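You operate a simulated robot arm through the tools that you are given. There is no shell and no other tool. Be economical: measure what you need, move in short steps, check, and stop when the job is done.

You are at the controls of a simulated robot arm. One attempt, no reset.

TASK
Take the clear bottle of green liquid and put it on the white dish of water. Take the steel plug with green bands from the top of the green bench and leave it on top of the blue gauge there. Put two of the yellow sponges from the top of the back bench on the top of the right blue cabinet. Open the third drawer from the top of the right blue cabinet. Do these in any order. Set down upright: clear bottle of green liquid.

It is judged by the outcome, as a careful person would: the job done as asked, and still so three seconds after it is handed in. It fails if anything else is knocked over, pushed out of place, dropped, spilled or broken.

THE ROBOT
A 7-joint arm with a two-finger parallel gripper on a trunk, on a base that drives. Base frame: it is fixed to the floor where the robot stands at the start and does not move with it; the origin is under the middle of the robot, x ahead of it, y to its left, z up; the surface under the hand at the start is at about z = 0.88. Lengths are in m, angles in degrees, forces in N, time in s.
With the tool pointing down near the work surface it reaches from about 0.28 to 0.72 m from the robot's upright axis, wherever it stands. Its first joint turns from -166.0 to 166.0 degrees. Places, roughly: blue gauge [0.5, 0.25, 1]; clear bottle of green liquid (6x6x15 cm) [0.5, 0.2, 0.5]; steel plug with green bands (3x4x4 cm) [0.5, -0.2, 0.9]; third drawer of the right blue cabinet [-2.2, -3.8, 0.6]; top of the right blue cabinet [-2.3, -3.8, 0.9]; white dish of water (9x9x2 cm) [0.5, 0.4, 0.5]; yellow sponge (9x6x5 cm) [-2.5, -1.9, 0.9]. Payload 3.43 kg.
The tool frame sits at the grasp point between the pads (the TCP): z along the fingers, y along the line on which they close. The tips reach 0.03 m beyond it. Largest opening 0.094 m; finger width 0.028, thickness 0.01; the body of the gripper, 0.05 by 0.096 m, starts 0.055 m behind the TCP.
Orientation is that of the tool frame in the base frame, as a unit quaternion [x, y, z, w]. With the fingers straight down and closing along the base's y, the tool's x points along the base's -x, its y along +y and its z along -z.

THE INTERFACE
- The arm moves only by the tool apply_moves. Its argument "rows" is one flat list of numbers, 7 for each row, row after row: the turn, a rotation vector about the tool's x, y, z in units of 5 degrees (1.0 is 5 degrees), then the shift along the tool's x, y, z in units of 20 mm (1.0 is 20 mm), then the opening, from 0 (shut) to 1 (fully open). In form: [wx, wy, wz, dx, dy, dz, gripper, wx, wy, wz, dx, dy, dz, gripper, ...]. A call has 1 to 10 rows; each row shifts and turns the commanded pose from where the row before left it, along the tool's axes as they then stand. A call with a number of a shift or a turn outside -1 to 1 is refused whole. Each row takes 0.2 s and may step no farther than 0.05 m and 8.6 degrees from the row before; otherwise, or with a gripper value out of range, the whole call is refused. Where a pose cannot be reached the arm comes as near as it can. A force on the tool above 40 N (or 10 N above the force at the start of the call, whichever is more), or a blocked arm, ends the call early, and 0.2 s more pass. The fingers move at their own pace (about 0.108 m/s each) and stop on an object; they squeeze with about 34 N. The grip force told is the motor's: it shows also when the fingers shut on nothing. Time passes only in rows, and 0.2 s behind the last, so rows that do not move let the fingers close. It gives the time, the measured TCP pose, the force on the tool (base axes), the opening and the grip force at its end, in the units of the frame above (readings bear some noise), with the torque about the TCP (base axes, N m) and any sound that the robot's microphone picked up, and new pictures: "show" is both (left out), scene, wrist or none.
- Cameras (640 x 400 px; columns grow to the right, rows downward): "scene" is now at [0.3944, 0.0413, 1.2594]; the picture's right is [0.00, -0.17, 0.99], its down [-0.36, 0.92, 0.16] and it looks along [-0.93, -0.36, -0.06] (base axes); focal length 214 px, centre (320, 200). "wrist" rides on the gripper at [0.076, 0.014, -0.102] in the tool frame; the picture's right is [-0.18, 0.98, 0.00], its down [-0.75, -0.14, -0.64] and it looks along [-0.63, -0.12, 0.77] (tool axes); focal length 243 px, centre (320, 200). There is no depth. A picture from a camera that has moved, and an enlarged one, comes with that camera's place and axes in the base frame and with its lens.
- move_column(by): slides the trunk up (or, below 0, down) by that many m; the arm and the scene camera ride with it, the base frame stays. It gives what a move gives, with no picture.
- drive_base(legs): drives the robot by 1 to 6 legs, each [ahead, left, turn to the left] in m, m and degrees, along the robot's own axes; the way and the turn of a leg run together, so that a leg with both is an arc; at most 1.5 m and 180 degrees a leg. The arm and the cameras ride along, it lands a little off, and it stops where it bumps. It gives what a move gives, and a new picture of the scene camera.
- head_to(pan, tilt): turns the head with the scene camera to pan (to the left, within 80 degrees either way) and tilt (down, from -29 to 69), counted from straight ahead of the robot. It gives what a move gives, and a new picture of the scene camera.
- enlarge(camera, box): a new picture of the part [left, top, right, bottom] of that camera's present view, enlarged. The clock stands still meanwhile.
- hand_in(): hands the job in; it is judged then, once.

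Work in short steps. Places have to be worked out from the pictures, the camera data and where the tool is seen: move nearer, look again, correct. Check each grasp and each placing, and mend what went wrong. You have 165 turns and 260 pictures in all, those below and enlarged ones among them. Open the gripper and draw the arm clear of the work before you hand the job in, unless the task says otherwise.

The tools are called after "Call:" as name(argument=value, ...) on one line, values as JSON. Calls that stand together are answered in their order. apply_moves: Moves the arm, as the interface text tells. Its arguments: {"type":"object","properties":{"rows":{"type":"array"},"show":{"type":"string","enum":["both","scene","wrist","none"]}},"required":["rows"]} The other tools are called the same way: move_column (by) slides the trunk up or down; drive_base (legs) drives the base; head_to (pan, tilt) turns the head that bears the scene camera; enlarge (camera, box) takes an enlarged picture of a part of a camera's view; hand_in () hands the job in.

At the start:

```text
time: 0.0
eef_pos: [0.3829, 0.0972, 1.1408]
tool_rot: [0.0, 1.0, 0.0, 0.0]
force: [0.8, 0.3, -0.1]
wrist_torque: [-0.01, -0.02, -0.02]
width: 0.0943
grip_force: 0.0
trunk travel left (down, up): [-0.275, 0.315]
robot x, y, heading: [0.0026, 0.0015, 0.3]
head pan, tilt: [-80.2, 68.8]
```

scene: 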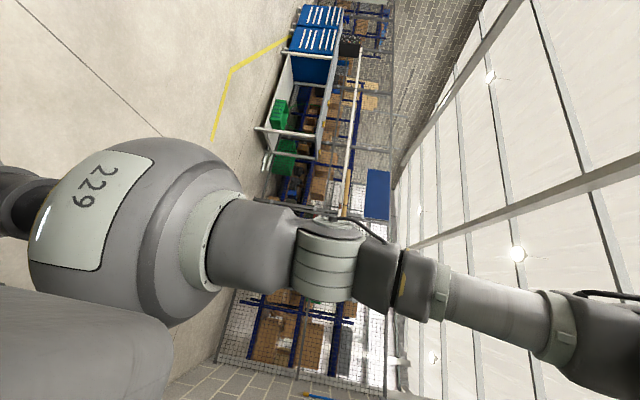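
wrist: 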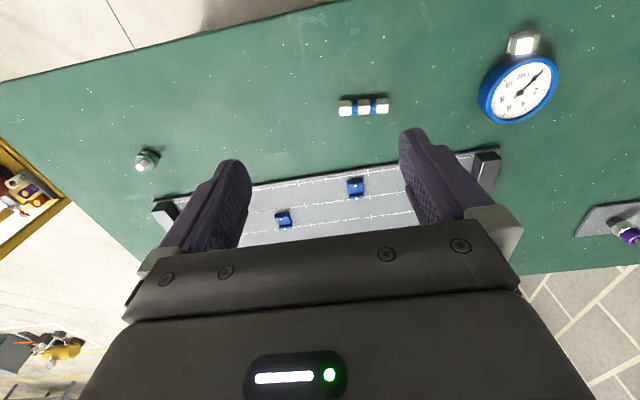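

The head looks aside; I turn it ahead and down to see the bench.

Call:
head_to(pan=0, tilt=45)

Call:
enlarge(camera="wrist", box=[0, 0, 640, 240])

```text
time: 1.5
eef_pos: [0.3848, 0.0968, 1.1398]
tool_rot: [0.0, 1.0, 0.0, 0.0]
force: [-1.0, 0.4, 0.0]
wrist_torque: [-0.01, 0.02, -0.01]
width: 0.0939
grip_force: 0.0
trunk travel left (down, up): [-0.275, 0.315]
robot x, y, heading: [-0.0017, 0.0014, 0.1]
head pan, tilt: [0.0, 45.0]
camera scene: at [0.4232, 0.0963, 1.1876], right [0.0, -1.0, 0.0], down [-0.71, 0.0, 0.71], along [-0.71, 0.0, -0.71], focal length 214 px, centre (320, 200)
```

scene: 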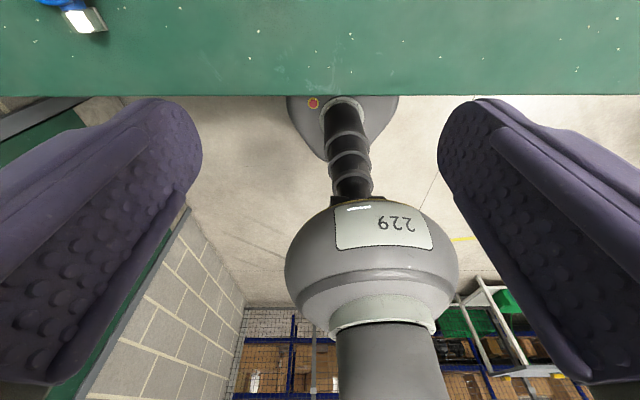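

```text
1.00 times, centred on (320, 120) of wrist (not enlarged: the box is as wide or as high as the picture)
camera zoom: at [0.3082, 0.1112, 1.2428], right [0.18, 0.98, 0.0], down [0.75, -0.14, 0.64], along [0.63, -0.12, -0.77], focal length 243 px, centre (320, 280)
```

zoom: 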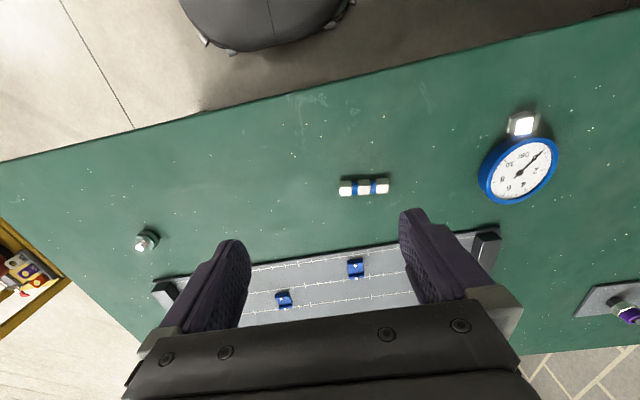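

The head's mounting seems turned (tilt counts past straight down). I try tilt -29 to see whether it looks forward-down.

Call:
head_to(pan=0, tilt=-29)

Call:
apply_moves(rows=[0, 0, 0, 0, 0, -1, 1, 0, 0, 0, 0, 0, -1, 1], show="scene")

```text
time: 3.0
eef_pos: [0.3851, 0.0975, 1.1405]
tool_rot: [0.0, 1.0, 0.0, 0.001]
force: [0.5, -0.4, -0.1]
wrist_torque: [0.02, 0.01, 0.0]
width: 0.0941
grip_force: 0.1
trunk travel left (down, up): [-0.275, 0.315]
robot x, y, heading: [-0.0012, 0.0001, 0.1]
head pan, tilt: [0.0, -28.6]
camera scene: at [0.5342, 0.0964, 1.2018], right [0.0, -1.0, 0.0], down [-0.88, 0.0, -0.48], along [0.48, 0.0, -0.88], focal length 214 px, centre (320, 200)
```

scene: 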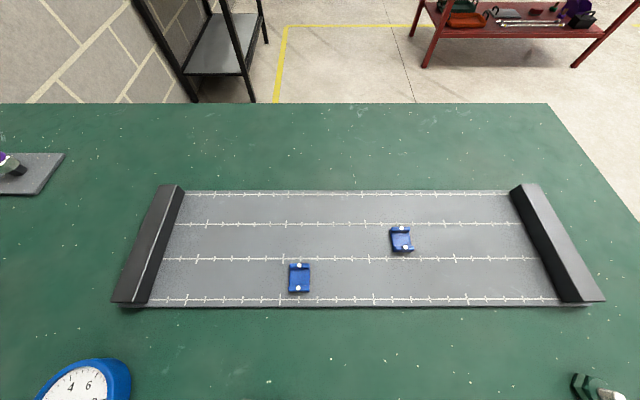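

```text
time: 3.6
eef_pos: [0.383, 0.0951, 1.1807]
tool_rot: [0.0, 1.0, 0.0, 0.0]
force: [0.3, 0.1, -0.5]
wrist_torque: [0.02, 0.03, -0.01]
width: 0.0939
grip_force: 0.0
trunk travel left (down, up): [-0.275, 0.315]
robot x, y, heading: [0.0006, -0.0015, -0.2]
head pan, tilt: [0.0, -28.6]
camera scene: at [0.5342, 0.0961, 1.2422], right [0.0, -1.0, 0.0], down [-0.88, 0.0, -0.48], along [0.48, 0.0, -0.88], focal length 214 px, centre (320, 200)
```

scene: 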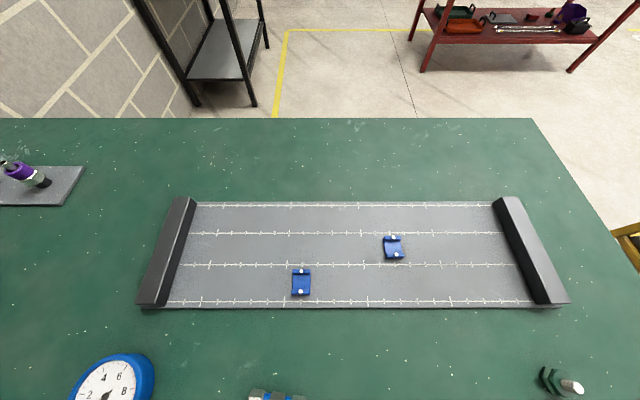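

The scene camera rides on the hand. The green-banded plug looks to be at about (0.46,-0.21), the gauge at about (0.45,0.34). I move the hand right toward the plug.

Call:
head_to(pan=0, tilt=15)

Call:
apply_moves(rows=[0, 0, 0, 0, -1, 0, 1, 0, 0, 0, 0, -1, 0, 1, 0, 0, 0, 0, -1, 0, 1, 0, 0, 0, 0, -1, 0, 1, 0, 0, 0, 0, -1, 0, 1, 0, 0, 0, 0, -1, 0, 1, 0, 0, 0, 0, -1, 0, 1, 0, 0, 0, 0, -1, 0, 1, 0, 0, 0, 0, -1, 0, 1, 0, 0, 0, 0, -1, 0, 1], show="none")

Call:
apply_moves(rows=[0, 0, 0, -1, -1, 0, 1, 0, 0, 0, 0, -1, 0, 1, 0, 0, 0, 0, -1, 0, 1, 0, 0, 0, 0, -1, 0, 1])

```text
time: 4.7
eef_pos: [0.3843, 0.0974, 1.18]
tool_rot: [0.0, 1.0, 0.0, 0.0]
force: [0.6, -0.2, -0.1]
wrist_torque: [0.01, -0.01, -0.03]
width: 0.0938
grip_force: 0.1
trunk travel left (down, up): [-0.275, 0.315]
robot x, y, heading: [0.0005, -0.0008, 0.0]
head pan, tilt: [0.0, 15.0]
camera scene: at [0.4704, 0.0961, 1.2154], right [0.0, -1.0, 0.0], down [-0.97, 0.0, 0.26], along [-0.26, 0.0, -0.97], focal length 214 px, centre (320, 200)
```

scene: 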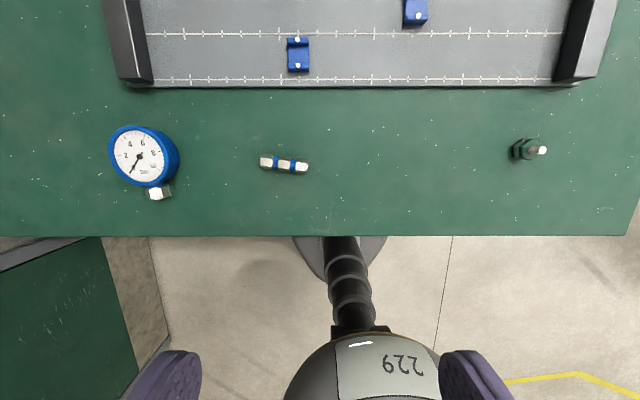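

```text
time: 6.9
eef_pos: [0.3841, -0.1045, 1.1804]
tool_rot: [0.0, 1.0, -0.001, 0.0]
force: [-1.0, 0.3, -0.7]
wrist_torque: [0.02, 0.02, 0.0]
width: 0.0941
grip_force: 0.1
trunk travel left (down, up): [-0.275, 0.315]
robot x, y, heading: [0.0028, -0.0014, -0.2]
head pan, tilt: [0.0, 15.0]
```

```text
time: 7.9
eef_pos: [0.4029, -0.1844, 1.1799]
tool_rot: [-0.001, 1.0, 0.0, 0.0]
force: [0.6, 0.0, -0.9]
wrist_torque: [0.01, 0.0, -0.04]
width: 0.0939
grip_force: 0.0
trunk travel left (down, up): [-0.275, 0.315]
robot x, y, heading: [-0.0022, 0.0019, 0.3]
head pan, tilt: [0.0, 15.0]
camera scene: at [0.4899, -0.1846, 1.2153], right [0.0, -1.0, 0.0], down [-0.97, 0.0, 0.26], along [-0.26, 0.0, -0.97], focal length 214 px, centre (320, 200)
camera wrist: at [0.3281, -0.1699, 1.2827], right [0.18, 0.98, 0.0], down [0.75, -0.14, 0.64], along [0.63, -0.12, -0.77], focal length 243 px, centre (320, 200)
```

scene: 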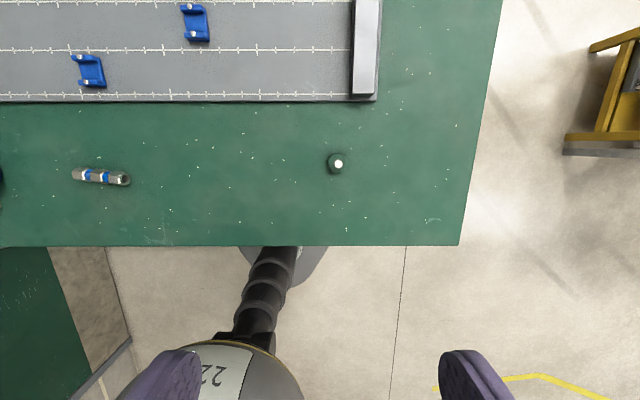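
wrist: 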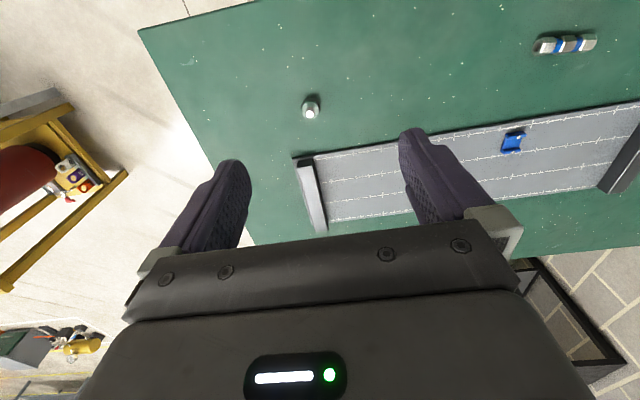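

Plug top is at about (0.464,-0.209). I go over it and down to z≈1.0.

Call:
apply_moves(rows=[0, 0, 0, -1, -0.4, -1, 1, 0, 0, 0, -1, -0.4, 1, 1, 0, 0, 0, -1, -0.4, 1, 1, 0, 0, 0, 0, 0, 1, 1, 0, 0, 0, 0, 0, 1, 1, 0, 0, 0, 0, 0, 1, 1, 0, 0, 0, 0, 0, 1, 1, 0, 0, 0, 0, 0, 1, 1, 0, 0, 0, 0, 0, 1, 1, 0, 0, 0, 0, 0, 1, 1], show="none")

Call:
head_to(pan=0, tilt=45)

Call:
enlarge(camera="wrist", box=[100, 0, 540, 270])

```text
time: 10.1
eef_pos: [0.4637, -0.2084, 1.0203]
tool_rot: [-0.001, 1.0, 0.0, 0.001]
force: [0.0, -0.4, -0.8]
wrist_torque: [-0.03, 0.01, -0.01]
width: 0.0937
grip_force: 0.0
trunk travel left (down, up): [-0.275, 0.315]
robot x, y, heading: [0.0024, -0.0021, 0.2]
head pan, tilt: [0.0, 15.0]
```

```text
time: 11.1
eef_pos: [0.4647, -0.2083, 1.0201]
tool_rot: [0.0, 1.0, 0.0, 0.0]
force: [-0.7, 0.3, -0.3]
wrist_torque: [-0.01, 0.02, 0.01]
width: 0.0943
grip_force: 0.0
trunk travel left (down, up): [-0.275, 0.315]
robot x, y, heading: [0.004, 0.0014, -0.1]
head pan, tilt: [0.0, 45.0]
camera scene: at [0.5035, -0.2082, 1.068], right [0.0, -1.0, 0.0], down [-0.71, 0.0, 0.71], along [-0.71, 0.0, -0.71], focal length 214 px, centre (320, 200)
```

scene: 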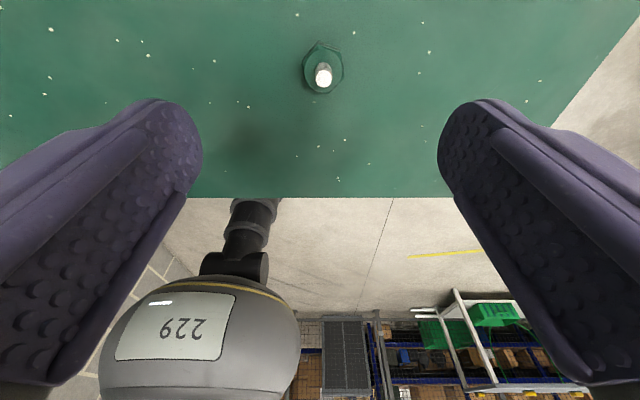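

```text
1.45 times, centred on (320, 135) of wrist
camera zoom: at [0.3884, -0.1934, 1.1233], right [0.18, 0.98, 0.0], down [0.75, -0.14, 0.64], along [0.63, -0.12, -0.77], focal length 353 px, centre (320, 294)
```

zoom: 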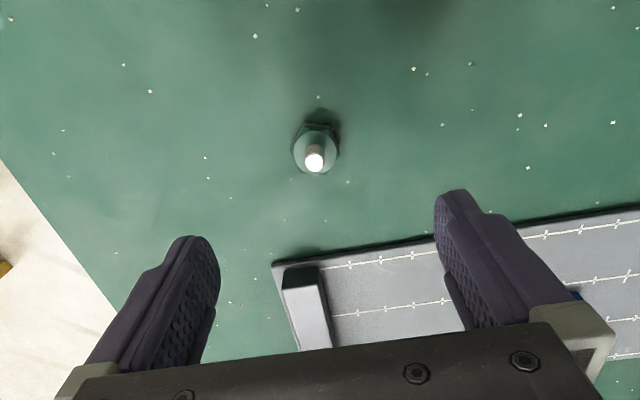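

The plug is centred under the hand at about (0.46,-0.21). Descend to z≈0.905 and close.

Call:
apply_moves(rows=[0, 0, 0, 0.1, -0.05, 1, 1, 0, 0, 0, 0, 0, 1, 1, 0, 0, 0, 0, 0, 1, 1, 0, 0, 0, 0, 0, 1, 1, 0, 0, 0, 0, 0, 1, 1, 0, 0, 0, 0, 0, 0.75, 1, 0, 0, 0, 0, 0, 0, 0, 0, 0, 0, 0, 0, 0, 0, 0, 0, 0, 0, 0, 0, 0, 0, 0, 0, 0, 0, 0, 0])

```text
time: 12.6
eef_pos: [0.4664, -0.2062, 0.9108]
tool_rot: [0.0, 1.0, 0.0, 0.005]
force: [1.5, 1.0, 32.6]
wrist_torque: [-0.11, 0.39, -0.09]
width: 0.0289
grip_force: 11.2
trunk travel left (down, up): [-0.275, 0.315]
robot x, y, heading: [0.0025, -0.0001, -0.1]
head pan, tilt: [0.0, 45.0]
stopped in row 7: the force on the tool passed its limit at 56 N (the readings are from after the stop); the commanded pose is now the measured one
camera scene: at [0.5045, -0.2068, 0.9578], right [0.0, -1.0, 0.0], down [-0.71, 0.0, 0.7], along [-0.7, 0.0, -0.71], focal length 214 px, centre (320, 200)
camera wrist: at [0.3889, -0.1921, 1.0118], right [0.18, 0.98, 0.0], down [0.75, -0.14, 0.65], along [0.64, -0.12, -0.76], focal length 243 px, centre (320, 200)
```

scene: 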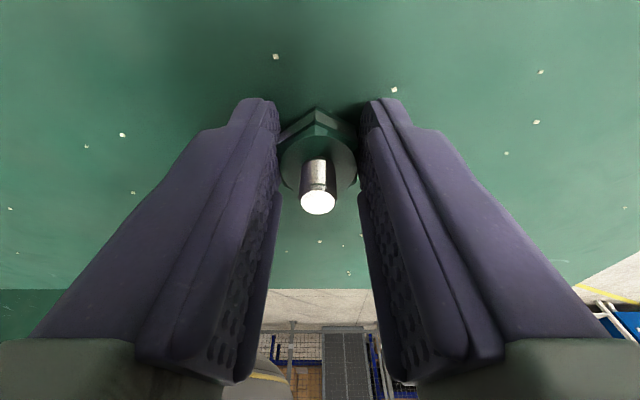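
wrist: 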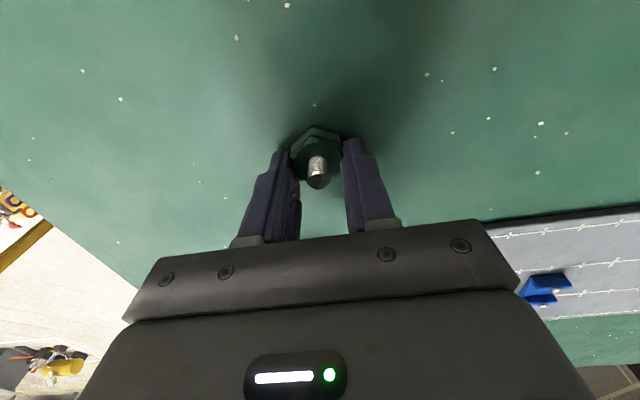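

The tips touched the bench; the hand is around the plug. I ease up a few mm and finish closing, then lift.

Call:
apply_moves(rows=[0, 0, 0, 0, 0, -0.2, 0.25, 0, 0, 0, 0, 0, 0, 0, 0, 0, 0, 0, 0, 0, 0, 0, 0, 0, 0, 0, 0, 0, 0, 0, 0, 0, 0, 0, 0], show="none")

Call:
apply_moves(rows=[0, 0, 0, 0, 0, -1, 0, 0, 0, 0, 0, 0, -1, 0, 0, 0, 0, 0, 0, -1, 0, 0, 0, 0, 0, 0, -1, 0, 0, 0, 0, 0, 0, -1, 0, 0, 0, 0, 0, 0, -1, 0, 0, 0, 0, 0, 0, -1, 0])

```text
time: 13.8
eef_pos: [0.4647, -0.2059, 0.9113]
tool_rot: [0.0, 1.0, 0.001, 0.002]
force: [0.0, 0.1, 0.2]
wrist_torque: [0.03, 0.0, -0.03]
width: 0.0274
grip_force: 34.3
trunk travel left (down, up): [-0.275, 0.315]
robot x, y, heading: [0.0004, 0.0011, 0.1]
head pan, tilt: [0.0, 45.0]
```

```text
time: 15.4
eef_pos: [0.4641, -0.2062, 1.0512]
tool_rot: [0.0, 1.0, 0.001, 0.003]
force: [0.1, 0.1, -0.8]
wrist_torque: [0.03, 0.03, 0.03]
width: 0.0272
grip_force: 34.0
trunk travel left (down, up): [-0.275, 0.315]
robot x, y, heading: [-0.0031, -0.0004, 0.2]
head pan, tilt: [0.0, 45.0]
camera scene: at [0.5033, -0.2064, 1.0994], right [0.0, -1.0, 0.0], down [-0.71, 0.0, 0.7], along [-0.7, 0.0, -0.71], focal length 214 px, centre (320, 200)
camera wrist: at [0.388, -0.1918, 1.1542], right [0.18, 0.98, 0.0], down [0.75, -0.14, 0.64], along [0.63, -0.12, -0.76], focal length 243 px, centre (320, 200)
```

scene: 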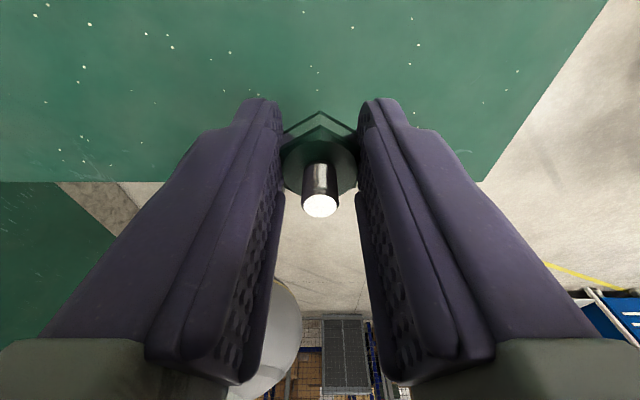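
wrist: 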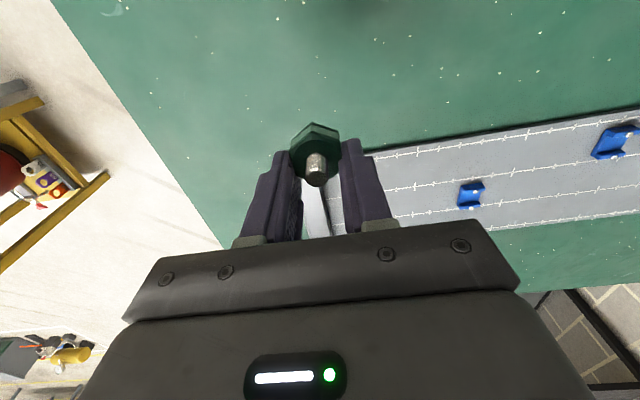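

Plug held. I carry it left toward the gauge at (0.45,0.34).

Call:
apply_moves(rows=[0, 0, 0, 0, 1, -1, 0, 0, 0, 0, 0, 1, -1, 0, 0, 0, 0, 0, 1, 0, 0, 0, 0, 0, 0, 1, 0, 0, 0, 0, 0, 0, 1, 0, 0, 0, 0, 0, 0, 1, 0, 0, 0, 0, 0, 0, 1, 0, 0, 0, 0, 0, 0, 1, 0, 0, 0, 0, 0, 0, 1, 0, 0, 0, 0, 0, 0, 1, 0, 0], show="none")

Call:
apply_moves(rows=[0, 0, 0, 0.5, 1, 0, 0, 0, 0, 0, 0.5, 1, 0, 0, 0, 0, 0, 0, 1, 0, 0, 0, 0, 0, 0, 1, 0, 0, 0, 0, 0, 0, 1, 0, 0, 0, 0, 0, 0, 1, 0, 0, 0, 0, 0, 0, 1, 0, 0, 0, 0, 0, 0, 1, 0, 0, 0, 0, 0, 0, 1, 0, 0, 0, 0, 0, 0, 1, 0, 0], show="none")

Call:
head_to(pan=0, tilt=10)

Call:
enlarge(camera="wrist", box=[240, 0, 640, 250])

```text
time: 17.6
eef_pos: [0.4651, -0.0035, 1.0918]
tool_rot: [-0.002, 1.0, 0.001, 0.001]
force: [0.3, 0.0, -0.1]
wrist_torque: [-0.01, 0.02, -0.01]
width: 0.027
grip_force: 34.6
trunk travel left (down, up): [-0.275, 0.315]
robot x, y, heading: [-0.0008, -0.0002, 0.1]
head pan, tilt: [0.0, 45.0]
```

```text
time: 19.8
eef_pos: [0.4431, 0.1948, 1.0916]
tool_rot: [-0.001, 1.0, 0.001, 0.002]
force: [-0.5, 0.9, -1.2]
wrist_torque: [0.0, 0.0, 0.0]
width: 0.0269
grip_force: 33.7
trunk travel left (down, up): [-0.275, 0.315]
robot x, y, heading: [0.0015, 0.0006, -0.0]
head pan, tilt: [0.0, 45.0]
```

```text
time: 20.8
eef_pos: [0.4426, 0.1942, 1.0918]
tool_rot: [-0.001, 1.0, 0.001, 0.002]
force: [0.4, 0.0, -0.5]
wrist_torque: [0.0, -0.04, -0.01]
width: 0.0271
grip_force: 34.6
trunk travel left (down, up): [-0.275, 0.315]
robot x, y, heading: [-0.0011, 0.0001, 0.3]
head pan, tilt: [0.0, 10.0]
camera scene: at [0.5375, 0.1933, 1.1283], right [0.0, -1.0, 0.0], down [-0.99, 0.0, 0.17], along [-0.17, 0.0, -0.99], focal length 214 px, centre (320, 200)
```

scene: 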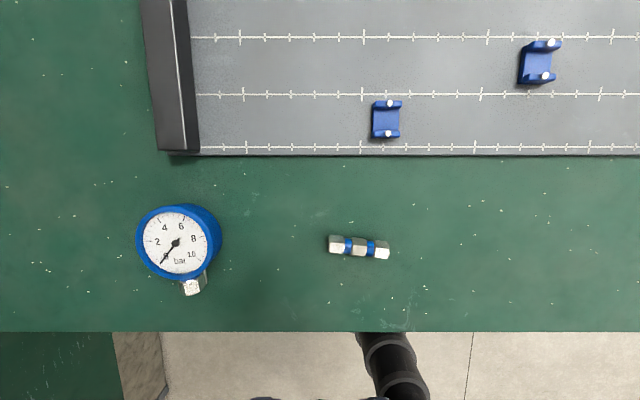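

```text
1.60 times, centred on (440, 125) of wrist
camera zoom: at [0.3673, 0.2078, 1.1945], right [0.18, 0.98, 0.0], down [0.75, -0.14, 0.64], along [0.63, -0.12, -0.76], focal length 388 px, centre (128, 320)
```

zoom: 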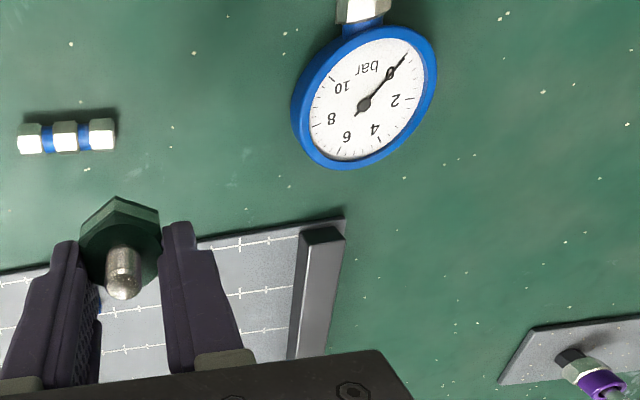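

Gauge centre triangulates to about (0.452,0.351), face at z≈0.905, lying flat. I move over it and down to z≈0.97.

Call:
apply_moves(rows=[0, 0, 0, -0.45, 1, 0, 0, 0, 0, 0, 0, 1, 0, 0, 0, 0, 0, 0, 1, 0, 0, 0, 0, 0, 0, 1, 0, 0, 0, 0, 0, 0, 1, 1, 0, 0, 0, 0, 0, 1, 1, 0, 0, 0, 0, 0, 1, 1, 0, 0, 0, 0, 0, 0.85, 1, 0, 0, 0, 0, 0, 0, 1, 0, 0, 0, 0, 0, 0, 0.7, 0], show="none")

Call:
head_to(pan=0, tilt=45)

Call:
enlarge(camera="wrist", box=[160, 0, 480, 200])

```text
time: 23.0
eef_pos: [0.4539, 0.3519, 0.9779]
tool_rot: [-0.001, 1.0, 0.002, 0.002]
force: [0.1, -0.4, -1.1]
wrist_torque: [-0.01, -0.01, -0.03]
width: 0.0271
grip_force: 33.7
trunk travel left (down, up): [-0.275, 0.315]
robot x, y, heading: [-0.0029, 0.0007, 0.1]
head pan, tilt: [0.0, 10.0]
```

```text
time: 24.0
eef_pos: [0.4544, 0.3507, 0.9793]
tool_rot: [-0.001, 1.0, 0.001, 0.001]
force: [-0.3, -0.2, -0.6]
wrist_torque: [-0.04, -0.03, -0.02]
width: 0.0272
grip_force: 34.1
trunk travel left (down, up): [-0.275, 0.315]
robot x, y, heading: [0.0009, -0.0006, 0.2]
head pan, tilt: [0.0, 45.0]
camera scene: at [0.4926, 0.3505, 1.0256], right [0.0, -1.0, 0.0], down [-0.71, 0.0, 0.7], along [-0.7, 0.0, -0.71], focal length 214 px, centre (320, 200)
```

scene: 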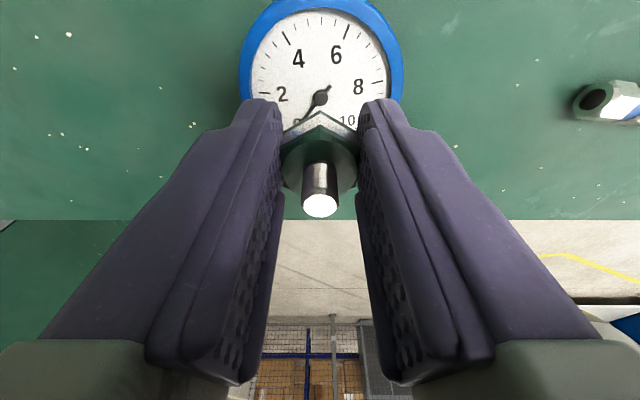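

```text
2.00 times, centred on (320, 100) of wrist
camera zoom: at [0.3773, 0.3651, 1.0805], right [0.18, 0.98, 0.0], down [0.75, -0.14, 0.64], along [0.63, -0.12, -0.76], focal length 485 px, centre (320, 400)
```

zoom: 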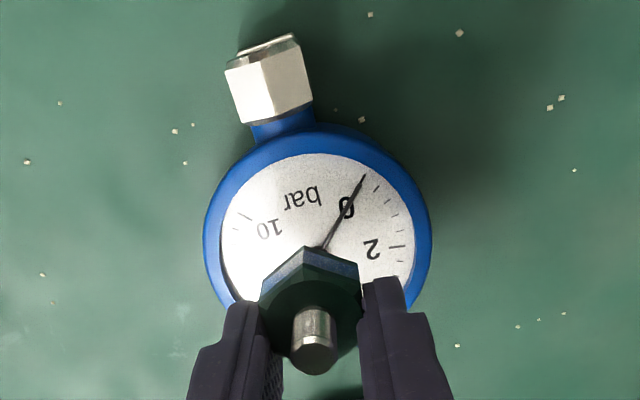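

Centred. Descend slowly until contact (expected TCP z≈0.938).

Call:
apply_moves(rows=[0, 0, 0, 0.1, 0, 0.8, 0, 0, 0, 0, 0, 0, 0.8, 0, 0, 0, 0, 0, 0, 0.2, 0, 0, 0, 0, 0, 0, 0.15, 0])

```text
time: 25.0
eef_pos: [0.4504, 0.3505, 0.9417]
tool_rot: [-0.001, 1.0, 0.003, 0.005]
force: [0.3, 0.1, 29.0]
wrist_torque: [-0.35, 0.37, -0.1]
width: 0.0272
grip_force: 33.9
trunk travel left (down, up): [-0.275, 0.315]
robot x, y, heading: [0.0005, -0.0017, -0.1]
head pan, tilt: [0.0, 45.0]
camera scene: at [0.4905, 0.3507, 0.9897], right [0.0, -1.0, -0.01], down [-0.71, 0.0, 0.7], along [-0.7, 0.0, -0.71], focal length 214 px, centre (320, 200)
camera wrist: at [0.375, 0.365, 1.044], right [0.18, 0.98, 0.01], down [0.75, -0.14, 0.65], along [0.64, -0.11, -0.76], focal length 243 px, centre (320, 200)
```

scene: 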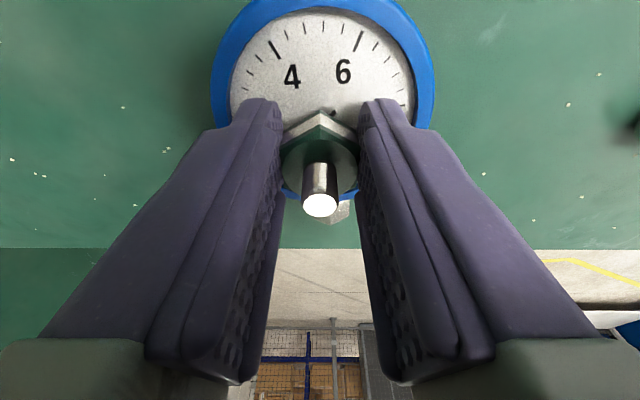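
wrist: 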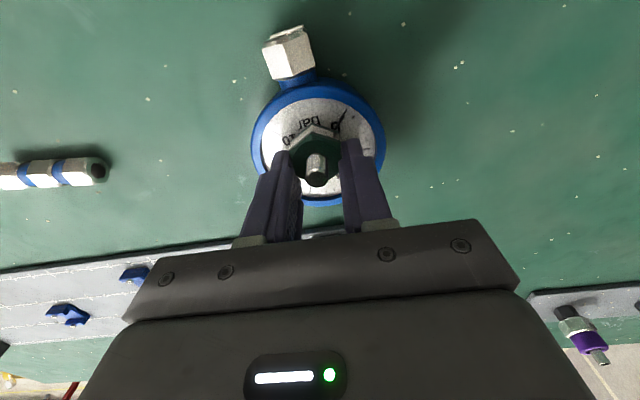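

Contact felt. Ease up about 1.5 mm, open part way, and lift away.

Call:
apply_moves(rows=[0, 0, 0, 0, 0, -0.07, 0, 0, 0, 0, 0, 0, 0, 0.5, 0, 0, 0, 0, 0, 0, 0.5, 0, 0, 0, 0, 0, 0, 0.5, 0, 0, 0, 0, 0, -1, 0.5, 0, 0, 0, 0, 0, -1, 0.5, 0, 0, 0, 0, 0, -1, 0.5, 0, 0, 0, 0, 0, -1, 0.5, 0, 0, 0, 0, 0, -1, 0.5])

```text
time: 27.0
eef_pos: [0.4504, 0.35, 1.0416]
tool_rot: [-0.002, 1.0, 0.001, 0.002]
force: [-0.8, -0.2, 0.1]
wrist_torque: [-0.02, 0.01, 0.03]
width: 0.0472
grip_force: 0.3
trunk travel left (down, up): [-0.275, 0.315]
robot x, y, heading: [-0.0058, 0.0015, 0.2]
head pan, tilt: [0.0, 45.0]
camera scene: at [0.4897, 0.3497, 1.0884], right [0.0, -1.0, 0.0], down [-0.71, 0.0, 0.7], along [-0.7, 0.0, -0.71], focal length 214 px, centre (320, 200)
camera wrist: at [0.3744, 0.3643, 1.1432], right [0.18, 0.98, 0.0], down [0.75, -0.14, 0.64], along [0.63, -0.12, -0.76], focal length 243 px, centre (320, 200)
```

scene: 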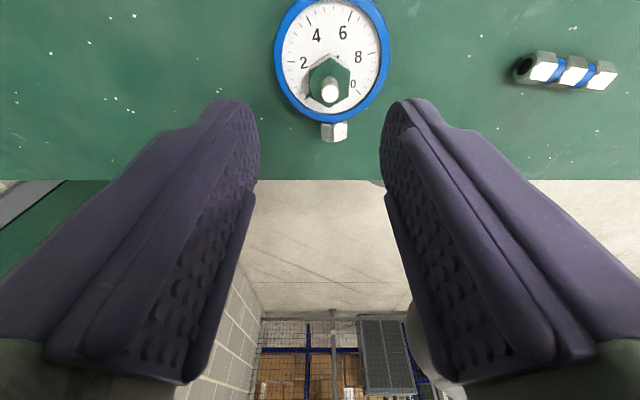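
wrist: 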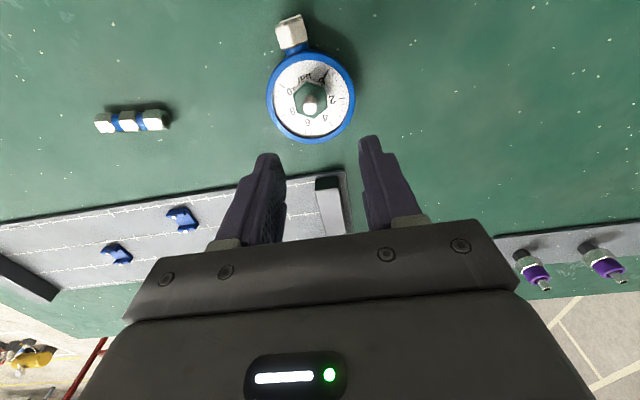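

The plug sits centred on the gauge. The bottle and dish are below bench level (z≈0.5); I back the robot off to look there.

Call:
drive_base(legs=[[-0.5, 0, 0]])

Call:
head_to(pan=0, tilt=-29)

```text
time: 30.0
eef_pos: [-0.0603, 0.3491, 1.0413]
tool_rot: [0.0, 1.0, 0.001, 0.002]
force: [-0.2, -0.7, -0.1]
wrist_torque: [0.0, -0.01, -0.02]
width: 0.047
grip_force: 0.1
trunk travel left (down, up): [-0.275, 0.315]
robot x, y, heading: [-0.5093, -0.0004, 0.1]
head pan, tilt: [0.0, 45.0]
camera scene: at [-0.0211, 0.349, 1.0885], right [0.0, -1.0, 0.0], down [-0.71, 0.0, 0.7], along [-0.7, 0.0, -0.71], focal length 214 px, centre (320, 200)
```

scene: 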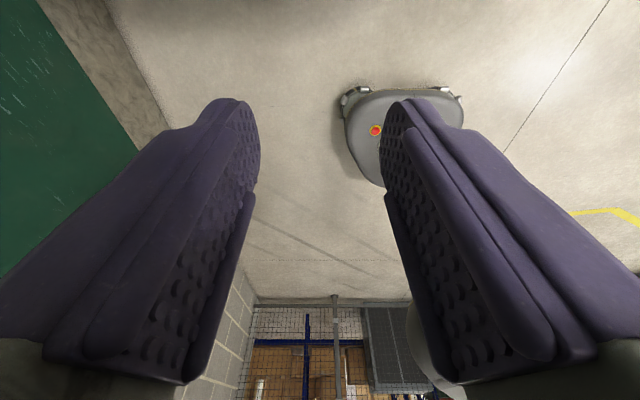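

```text
time: 31.5
eef_pos: [-0.0599, 0.35, 1.0415]
tool_rot: [0.0, 1.0, 0.001, 0.002]
force: [0.1, 0.6, -0.6]
wrist_torque: [0.03, -0.05, 0.01]
width: 0.0468
grip_force: 0.1
trunk travel left (down, up): [-0.275, 0.315]
robot x, y, heading: [-0.5096, 0.0024, 0.1]
head pan, tilt: [0.0, -28.6]
camera scene: at [0.0902, 0.3489, 1.103], right [0.0, -1.0, 0.0], down [-0.88, 0.0, -0.48], along [0.48, 0.0, -0.88], focal length 214 px, centre (320, 200)
```

scene: 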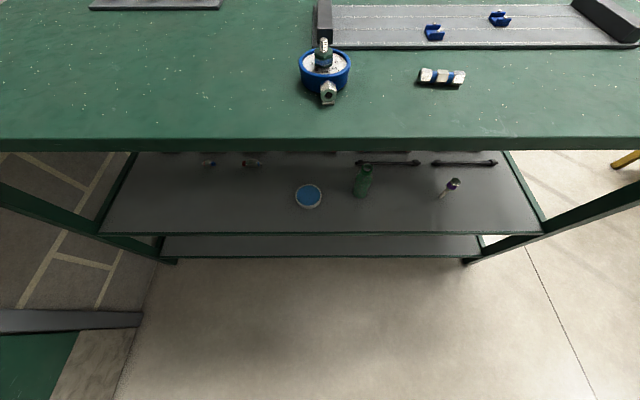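

The shelf below (z≈0.44) holds the bottle at about (0.46,0.20) and the dish at about (0.46,0.39). I lower the trunk and pitch the hand to point forward.

Call:
move_column(by=-0.25)

Call:
apply_moves(rows=[0, -1, 0, 0, -0.5, 0, 1, 0, -1, 0, 0, -0.5, 0, 1, 0, -1, 0, 0, -0.5, 0, 1, 0, -1, 0, 0, -0.5, 0, 1, 0, -1, 0, 0, -0.5, 0, 1, 0, -1, 0, 0, -0.5, 0, 1, 0, -1, 0, 0, -0.5, 0, 1, 0, -1, 0, 0, -0.5, 0, 1, 0, -1, 0, 0, -0.5, 0, 1], show="none")

Call:
apply_moves(rows=[0, -1, 0, 0, -0.5, 0, 1, 0, -1, 0, 0, -0.5, 0, 1, 0, -1, 0, 0, -0.5, 0, 1, 0, -1, 0, 0, -0.5, 0, 1, 0, -1, 0, 0, -0.5, 0, 1, 0, -1, 0, 0, -0.5, 0, 1, 0, -1, 0, 0, 0, 0, 1, 0, -1, 0, 0, 0, 0, 1, 0, -1, 0, 0, 0, 0, 1], show="wrist")

Call:
head_to(pan=0, tilt=10)

```text
time: 34.1
eef_pos: [-0.0605, 0.3506, 0.7914]
tool_rot: [0.0, 1.0, 0.001, 0.002]
force: [0.0, 0.3, 0.5]
wrist_torque: [0.02, 0.03, 0.03]
width: 0.0469
grip_force: 0.0
trunk travel left (down, up): [-0.025, 0.565]
robot x, y, heading: [-0.5108, 0.0003, -0.0]
head pan, tilt: [0.0, -28.6]
```

```text
time: 36.1
eef_pos: [-0.06, 0.2599, 0.7912]
tool_rot: [0.001, 0.922, 0.001, 0.386]
force: [-0.1, 0.6, 1.0]
wrist_torque: [0.0, 0.04, -0.01]
width: 0.0937
grip_force: 0.0
trunk travel left (down, up): [-0.025, 0.565]
robot x, y, heading: [-0.5141, 0.0048, -0.2]
head pan, tilt: [0.0, -28.6]
```

```text
time: 38.1
eef_pos: [-0.0591, 0.1996, 0.79]
tool_rot: [0.001, 0.704, 0.0, 0.71]
force: [0.4, 0.1, -0.1]
wrist_torque: [-0.01, -0.02, -0.02]
width: 0.0942
grip_force: 0.0
trunk travel left (down, up): [-0.025, 0.565]
robot x, y, heading: [-0.5114, -0.0012, -0.3]
head pan, tilt: [0.0, -28.6]
camera wrist: at [-0.1617, 0.2141, 0.7141], right [0.0, 0.98, 0.19], down [-0.65, -0.14, 0.75], along [0.76, -0.12, 0.64], focal length 243 px, centre (320, 200)
```

wrist: 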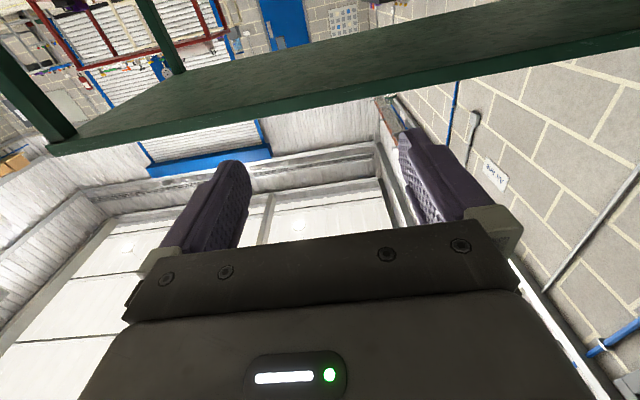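

```text
time: 39.1
eef_pos: [-0.06, 0.2002, 0.79]
tool_rot: [0.002, 0.706, 0.0, 0.708]
force: [-0.2, -0.1, -0.7]
wrist_torque: [0.02, 0.01, -0.01]
width: 0.094
grip_force: 0.0
trunk travel left (down, up): [-0.025, 0.565]
robot x, y, heading: [-0.5118, 0.0014, -0.0]
head pan, tilt: [0.0, 10.0]
camera scene: at [-0.0971, 0.1991, 0.8832], right [0.0, -1.0, 0.0], down [-0.17, 0.0, -0.99], along [0.99, 0.0, -0.17], focal length 214 px, centre (320, 200)
```

scene: 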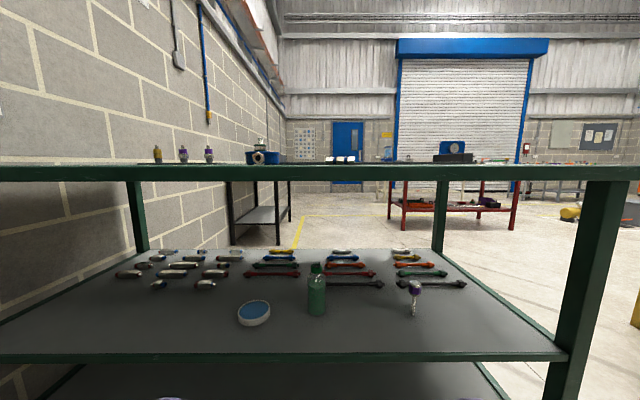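

Clear view: bottle near (0.48,0.205), dish left of it. I pitch the hand 25° down and descend toward z≈0.52 before the shelf.

Call:
apply_moves(rows=[0, 1, 0, 1, 0, 0, 1, 0, 1, 0, 1, 0, 0, 1, 0, 1, 0, 1, 0, 0, 1, 0, 1, 0, 1, 0, 0, 1, 0, 1, 0, 1, 0, 0, 1, 0, 0, 0, 0.906, 0, 0.423, 1, 0, 0, 0, 0.906, 0, 0.423, 1, 0, 0, 0, 0.906, 0, 0.423, 1, 0, 0, 0, 0.906, 0, 0.423, 1, 0, 0, 0, 0.906, 0, 0.423, 1], show="none")

Call:
head_to(pan=0, tilt=0)

```text
time: 41.3
eef_pos: [-0.0751, 0.1996, 0.5919]
tool_rot: [0.001, 0.842, 0.0, 0.54]
force: [-0.2, 0.1, 0.1]
wrist_torque: [0.02, 0.0, 0.03]
width: 0.0938
grip_force: 0.0
trunk travel left (down, up): [-0.025, 0.565]
robot x, y, heading: [-0.5141, 0.003, -0.2]
head pan, tilt: [0.0, 10.0]
```

```text
time: 42.0
eef_pos: [-0.0753, 0.1997, 0.5936]
tool_rot: [0.001, 0.842, 0.0, 0.539]
force: [-0.2, -0.3, 0.0]
wrist_torque: [0.0, 0.03, 0.01]
width: 0.0943
grip_force: 0.0
trunk travel left (down, up): [-0.025, 0.565]
robot x, y, heading: [-0.5103, 0.0007, 0.1]
head pan, tilt: [0.0, 0.0]
camera scene: at [-0.0658, 0.1992, 0.7081], right [0.0, -1.0, 0.0], down [-0.42, 0.0, -0.91], along [0.91, 0.0, -0.42], focal length 214 px, centre (320, 200)
```

scene: 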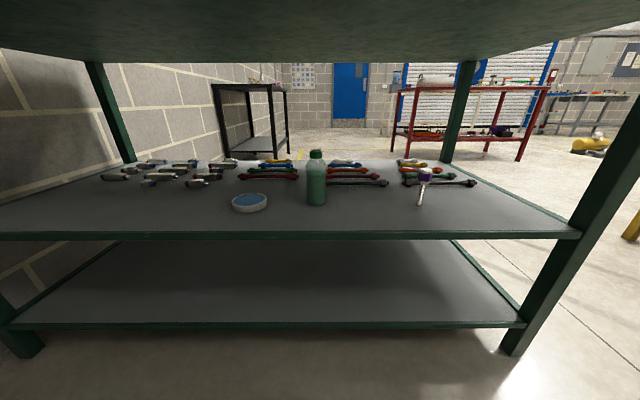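

I shift the arm right by 0.15 relative to the robot, then drive forward-left so the hand stops just short of the bottle.

Call:
apply_moves(rows=[0, 0, 0, 0.6, -1, 0.28, 1, 0, 0, 0, 0.6, -1, 0.28, 1, 0, 0, 0, 0.6, -1, 0.28, 1, 0, 0, 0, 0.6, -1, 0.28, 1, 0, 0, 0, 0.6, -1, 0.28, 1, 0, 0, 0, 0.6, -1, 0.28, 1, 0, 0, 0, 0, -1, 0, 1], show="none")

Call:
drive_base(legs=[[0.33, 0.15, 0]])

```text
time: 43.6
eef_pos: [-0.0756, 0.061, 0.5129]
tool_rot: [0.001, 0.842, 0.001, 0.54]
force: [0.2, 0.5, -0.9]
wrist_torque: [0.0, 0.01, 0.03]
width: 0.0942
grip_force: 0.0
trunk travel left (down, up): [-0.025, 0.565]
robot x, y, heading: [-0.5083, 0.001, -0.1]
head pan, tilt: [0.0, 0.0]
```

```text
time: 46.0
eef_pos: [0.2569, 0.2085, 0.5131]
tool_rot: [0.001, 0.842, 0.001, 0.539]
force: [0.4, 0.0, -0.1]
wrist_torque: [0.02, -0.03, 0.01]
width: 0.0941
grip_force: 0.2
trunk travel left (down, up): [-0.025, 0.565]
robot x, y, heading: [-0.1816, 0.1451, -0.3]
head pan, tilt: [0.0, 0.0]
camera scene: at [0.2662, 0.2077, 0.6284], right [0.0, -1.0, 0.0], down [-0.42, 0.0, -0.91], along [0.91, 0.0, -0.42], focal length 214 px, centre (320, 200)
```

scene: 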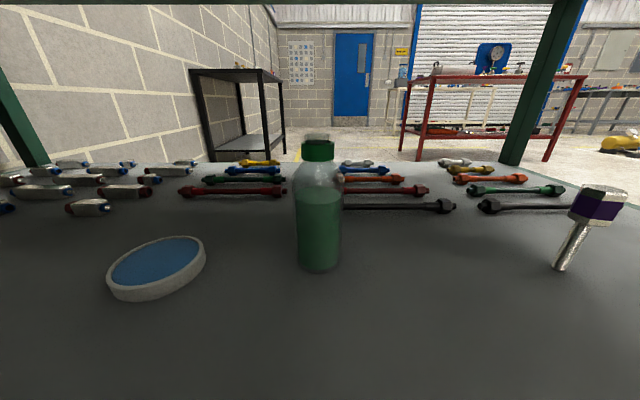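

Bottle centre about (0.50,0.21), dish about (0.47,0.40). I advance level toward the bottle with the fingers open.

Call:
apply_moves(rows=[0, 0, 0, -0.42, 0, 0.906, 1, 0, 0, 0, -0.42, 0, 0.906, 1, 0, 0, 0, -0.42, 0, 0.906, 1, 0, 0, 0, -0.42, 0, 0.906, 1, 0, 0, 0, -0.42, 0, 0.906, 1, 0, 0, 0, -0.42, 0, 0.906, 1, 0, 0, 0, -0.42, 0, 0.906, 1, 0, 0, 0, -0.42, 0, 0.906, 1], show="wrist")

Call:
head_to(pan=0, tilt=30)

```text
time: 47.8
eef_pos: [0.4162, 0.2077, 0.5149]
tool_rot: [0.002, 0.843, 0.0, 0.538]
force: [-0.5, 0.2, -1.1]
wrist_torque: [0.04, 0.0, 0.01]
width: 0.0941
grip_force: 0.0
trunk travel left (down, up): [-0.025, 0.565]
robot x, y, heading: [-0.1787, 0.151, -0.1]
head pan, tilt: [0.0, 0.0]
camera wrist: at [0.2915, 0.2226, 0.4878], right [0.08, 0.98, 0.17], down [-0.27, -0.14, 0.95], along [0.96, -0.12, 0.25], focal length 243 px, centre (320, 200)
```

wrist: 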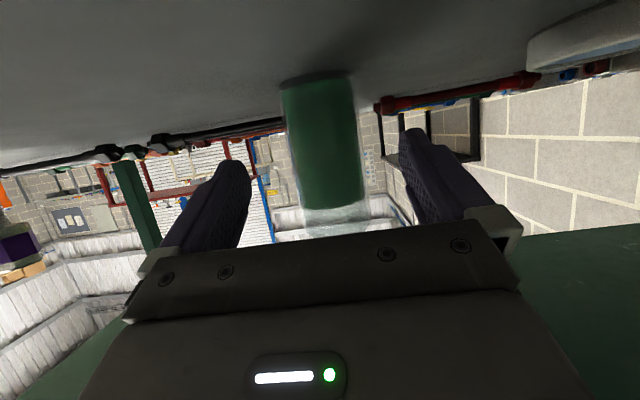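

```text
time: 48.7
eef_pos: [0.4145, 0.2078, 0.5139]
tool_rot: [0.001, 0.843, 0.0, 0.539]
force: [0.0, -0.1, 0.4]
wrist_torque: [0.01, 0.02, 0.01]
width: 0.0939
grip_force: 0.0
trunk travel left (down, up): [-0.025, 0.565]
robot x, y, heading: [-0.1819, 0.1504, -0.1]
head pan, tilt: [0.0, 30.0]
camera scene: at [0.4057, 0.2073, 0.585], right [0.0, -1.0, 0.0], down [-0.82, 0.0, -0.58], along [0.58, 0.0, -0.82], focal length 214 px, centre (320, 200)
```

scene: 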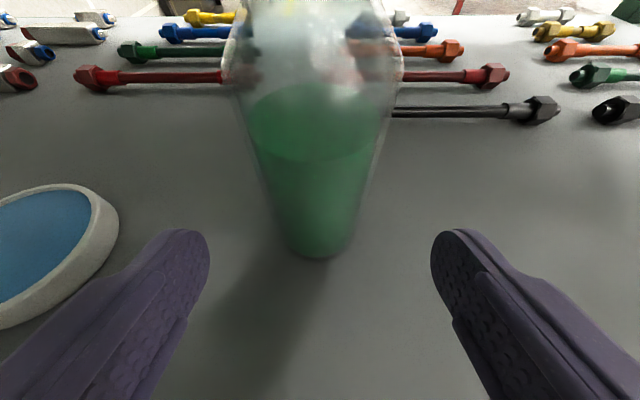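

Aligned; bottle centre ≈ x 0.49. Advance 0.073 and close.

Call:
apply_moves(rows=[0, 0, 0, -0.4, 0, 0.906, 1, 0, 0, 0, -0.4, 0, 0.906, 1, 0, 0, 0, -0.4, 0, 0.906, 1, 0, 0, 0, -0.27, 0, 0.59, 1, 0, 0, 0, 0, 0, 0, 0, 0, 0, 0, 0, 0, 0, 0, 0, 0, 0, 0, 0, 0, 0, 0, 0, 0, 0, 0, 0, 0])

```text
time: 50.5
eef_pos: [0.4885, 0.2075, 0.5136]
tool_rot: [0.001, 0.842, 0.001, 0.539]
force: [1.0, -0.7, 6.0]
wrist_torque: [-0.01, -0.19, -0.04]
width: 0.0588
grip_force: 33.3
trunk travel left (down, up): [-0.025, 0.565]
robot x, y, heading: [-0.1798, 0.1484, -0.2]
head pan, tilt: [0.0, 30.0]
camera scene: at [0.4789, 0.2066, 0.5843], right [0.0, -1.0, 0.0], down [-0.82, 0.0, -0.58], along [0.58, 0.0, -0.82], focal length 214 px, centre (320, 200)
camera wrist: at [0.3642, 0.222, 0.4868], right [0.08, 0.98, 0.17], down [-0.27, -0.14, 0.95], along [0.96, -0.12, 0.25], focal length 243 px, centre (320, 200)
```

scene: 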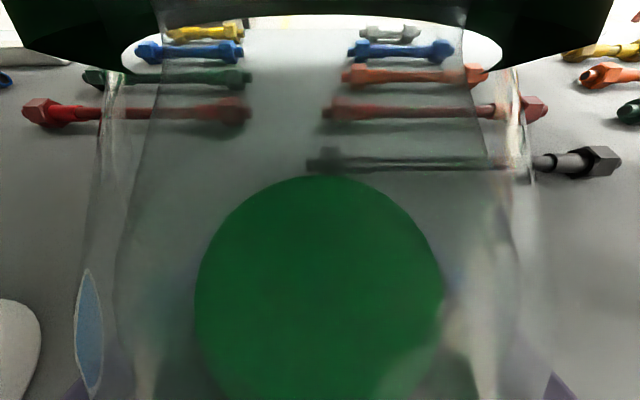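
wrist: 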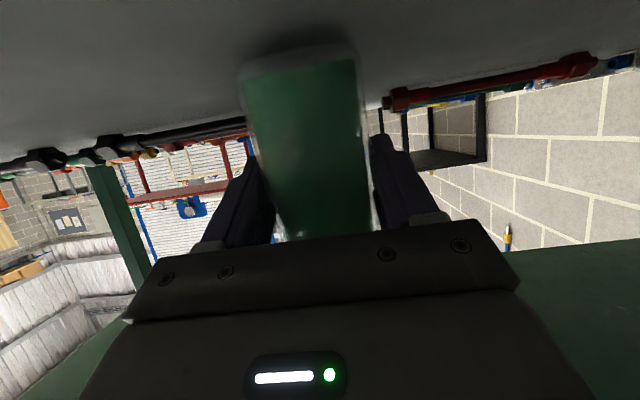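

Gripped at 59 mm. Lift 6 cm straight up and look left at the dish.

Call:
apply_moves(rows=[0, 0, 0, -0.906, 0, -0.423, 0, 0, 0, 0, -0.906, 0, -0.423, 0, 0, 0, 0, -0.906, 0, -0.423, 0], show="wrist")

Call:
head_to(pan=45, tilt=20)

```text
time: 51.3
eef_pos: [0.4878, 0.2079, 0.5732]
tool_rot: [0.001, 0.843, 0.0, 0.538]
force: [0.6, -0.1, -2.1]
wrist_torque: [0.01, -0.03, 0.0]
width: 0.059
grip_force: 34.2
trunk travel left (down, up): [-0.025, 0.565]
robot x, y, heading: [-0.1799, 0.1488, -0.4]
head pan, tilt: [0.0, 30.0]
camera wrist: at [0.363, 0.2222, 0.5465], right [0.08, 0.98, 0.17], down [-0.27, -0.14, 0.95], along [0.96, -0.12, 0.25], focal length 243 px, centre (320, 200)
```

wrist: 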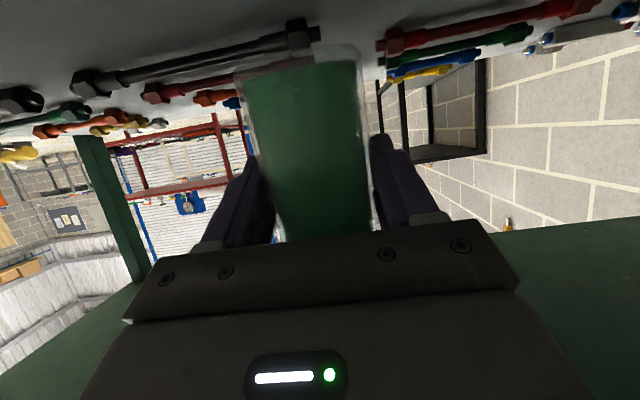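

```text
time: 52.4
eef_pos: [0.4875, 0.2075, 0.5719]
tool_rot: [0.001, 0.842, 0.0, 0.539]
force: [0.1, 0.4, -2.7]
wrist_torque: [-0.01, 0.03, 0.01]
width: 0.0588
grip_force: 33.5
trunk travel left (down, up): [-0.025, 0.565]
robot x, y, heading: [-0.1811, 0.1473, -0.3]
head pan, tilt: [45.0, 20.0]
camera scene: at [0.4628, 0.2726, 0.6687], right [0.64, -0.71, -0.3], down [-0.61, -0.24, -0.75], along [0.46, 0.66, -0.59], focal length 214 px, centre (320, 200)
```

scene: 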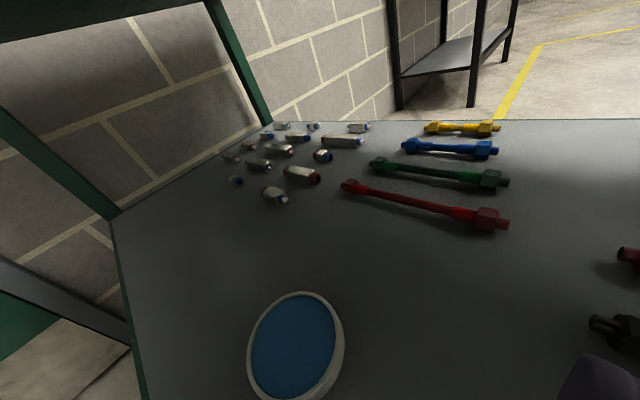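

Dish centre ≈ (0.458,0.391). Carry the bottle over at this height.

Call:
apply_moves(rows=[0, 0, 0, 0.06, 0.92, -0.127, 0, 0, 0, 0, 0.06, 0.92, -0.127, 0, 0, 0, 0, 0.06, 0.92, -0.127, 0, 0, 0, 0, 0.06, 0.92, -0.127, 0, 0, 0, 0, 0.06, 0.92, -0.127, 0, 0, 0, 0, 0.06, 0.92, -0.127, 0, 0, 0, 0, 0.06, 0.92, -0.127, 0, 0, 0, 0, 0.06, 0.92, -0.127, 0, 0, 0, 0, 0.06, 0.92, -0.127, 0, 0, 0, 0, 0.06, 0.92, -0.127, 0], show="wrist")

Call:
head_to(pan=-70, tilt=60)

```text
time: 54.6
eef_pos: [0.4615, 0.3908, 0.5721]
tool_rot: [0.002, 0.843, 0.0, 0.539]
force: [-0.7, -1.0, -2.7]
wrist_torque: [-0.02, 0.03, 0.03]
width: 0.0589
grip_force: 34.4
trunk travel left (down, up): [-0.025, 0.565]
robot x, y, heading: [-0.1788, 0.148, -0.3]
head pan, tilt: [45.0, 20.0]
camera wrist: at [0.3365, 0.4064, 0.5461], right [0.08, 0.98, 0.17], down [-0.27, -0.14, 0.95], along [0.96, -0.12, 0.25], focal length 243 px, centre (320, 200)
```

wrist: 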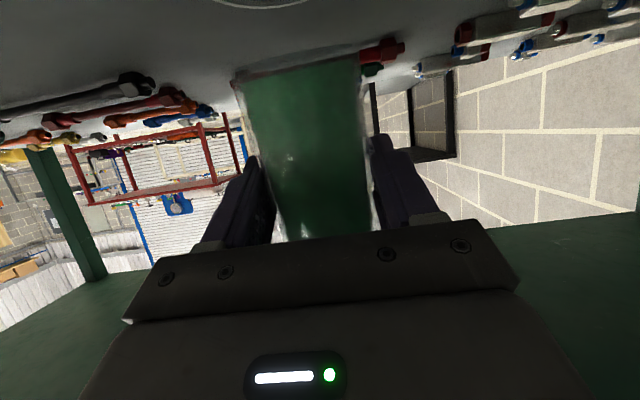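

```text
time: 56.6
eef_pos: [0.4598, 0.3912, 0.5723]
tool_rot: [0.001, 0.843, 0.001, 0.539]
force: [0.5, 0.5, -3.5]
wrist_torque: [0.0, 0.02, 0.0]
width: 0.0586
grip_force: 33.7
trunk travel left (down, up): [-0.025, 0.565]
robot x, y, heading: [-0.1789, 0.1481, -0.1]
head pan, tilt: [-70.0, 60.0]
camera scene: at [0.3719, 0.3286, 0.6334], right [-0.85, -0.34, 0.39], down [-0.48, 0.82, -0.33], along [-0.21, -0.47, -0.86], focal length 214 px, centre (320, 200)
```

scene: 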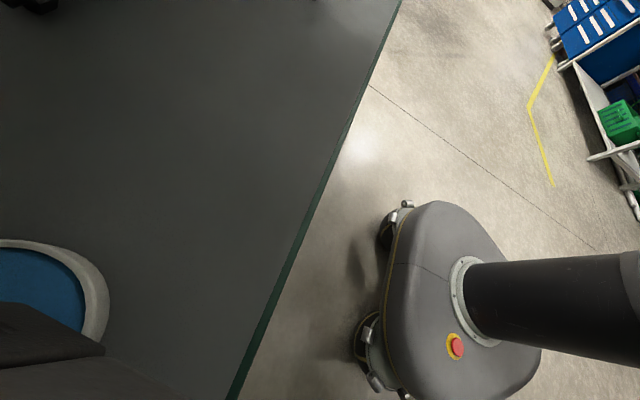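

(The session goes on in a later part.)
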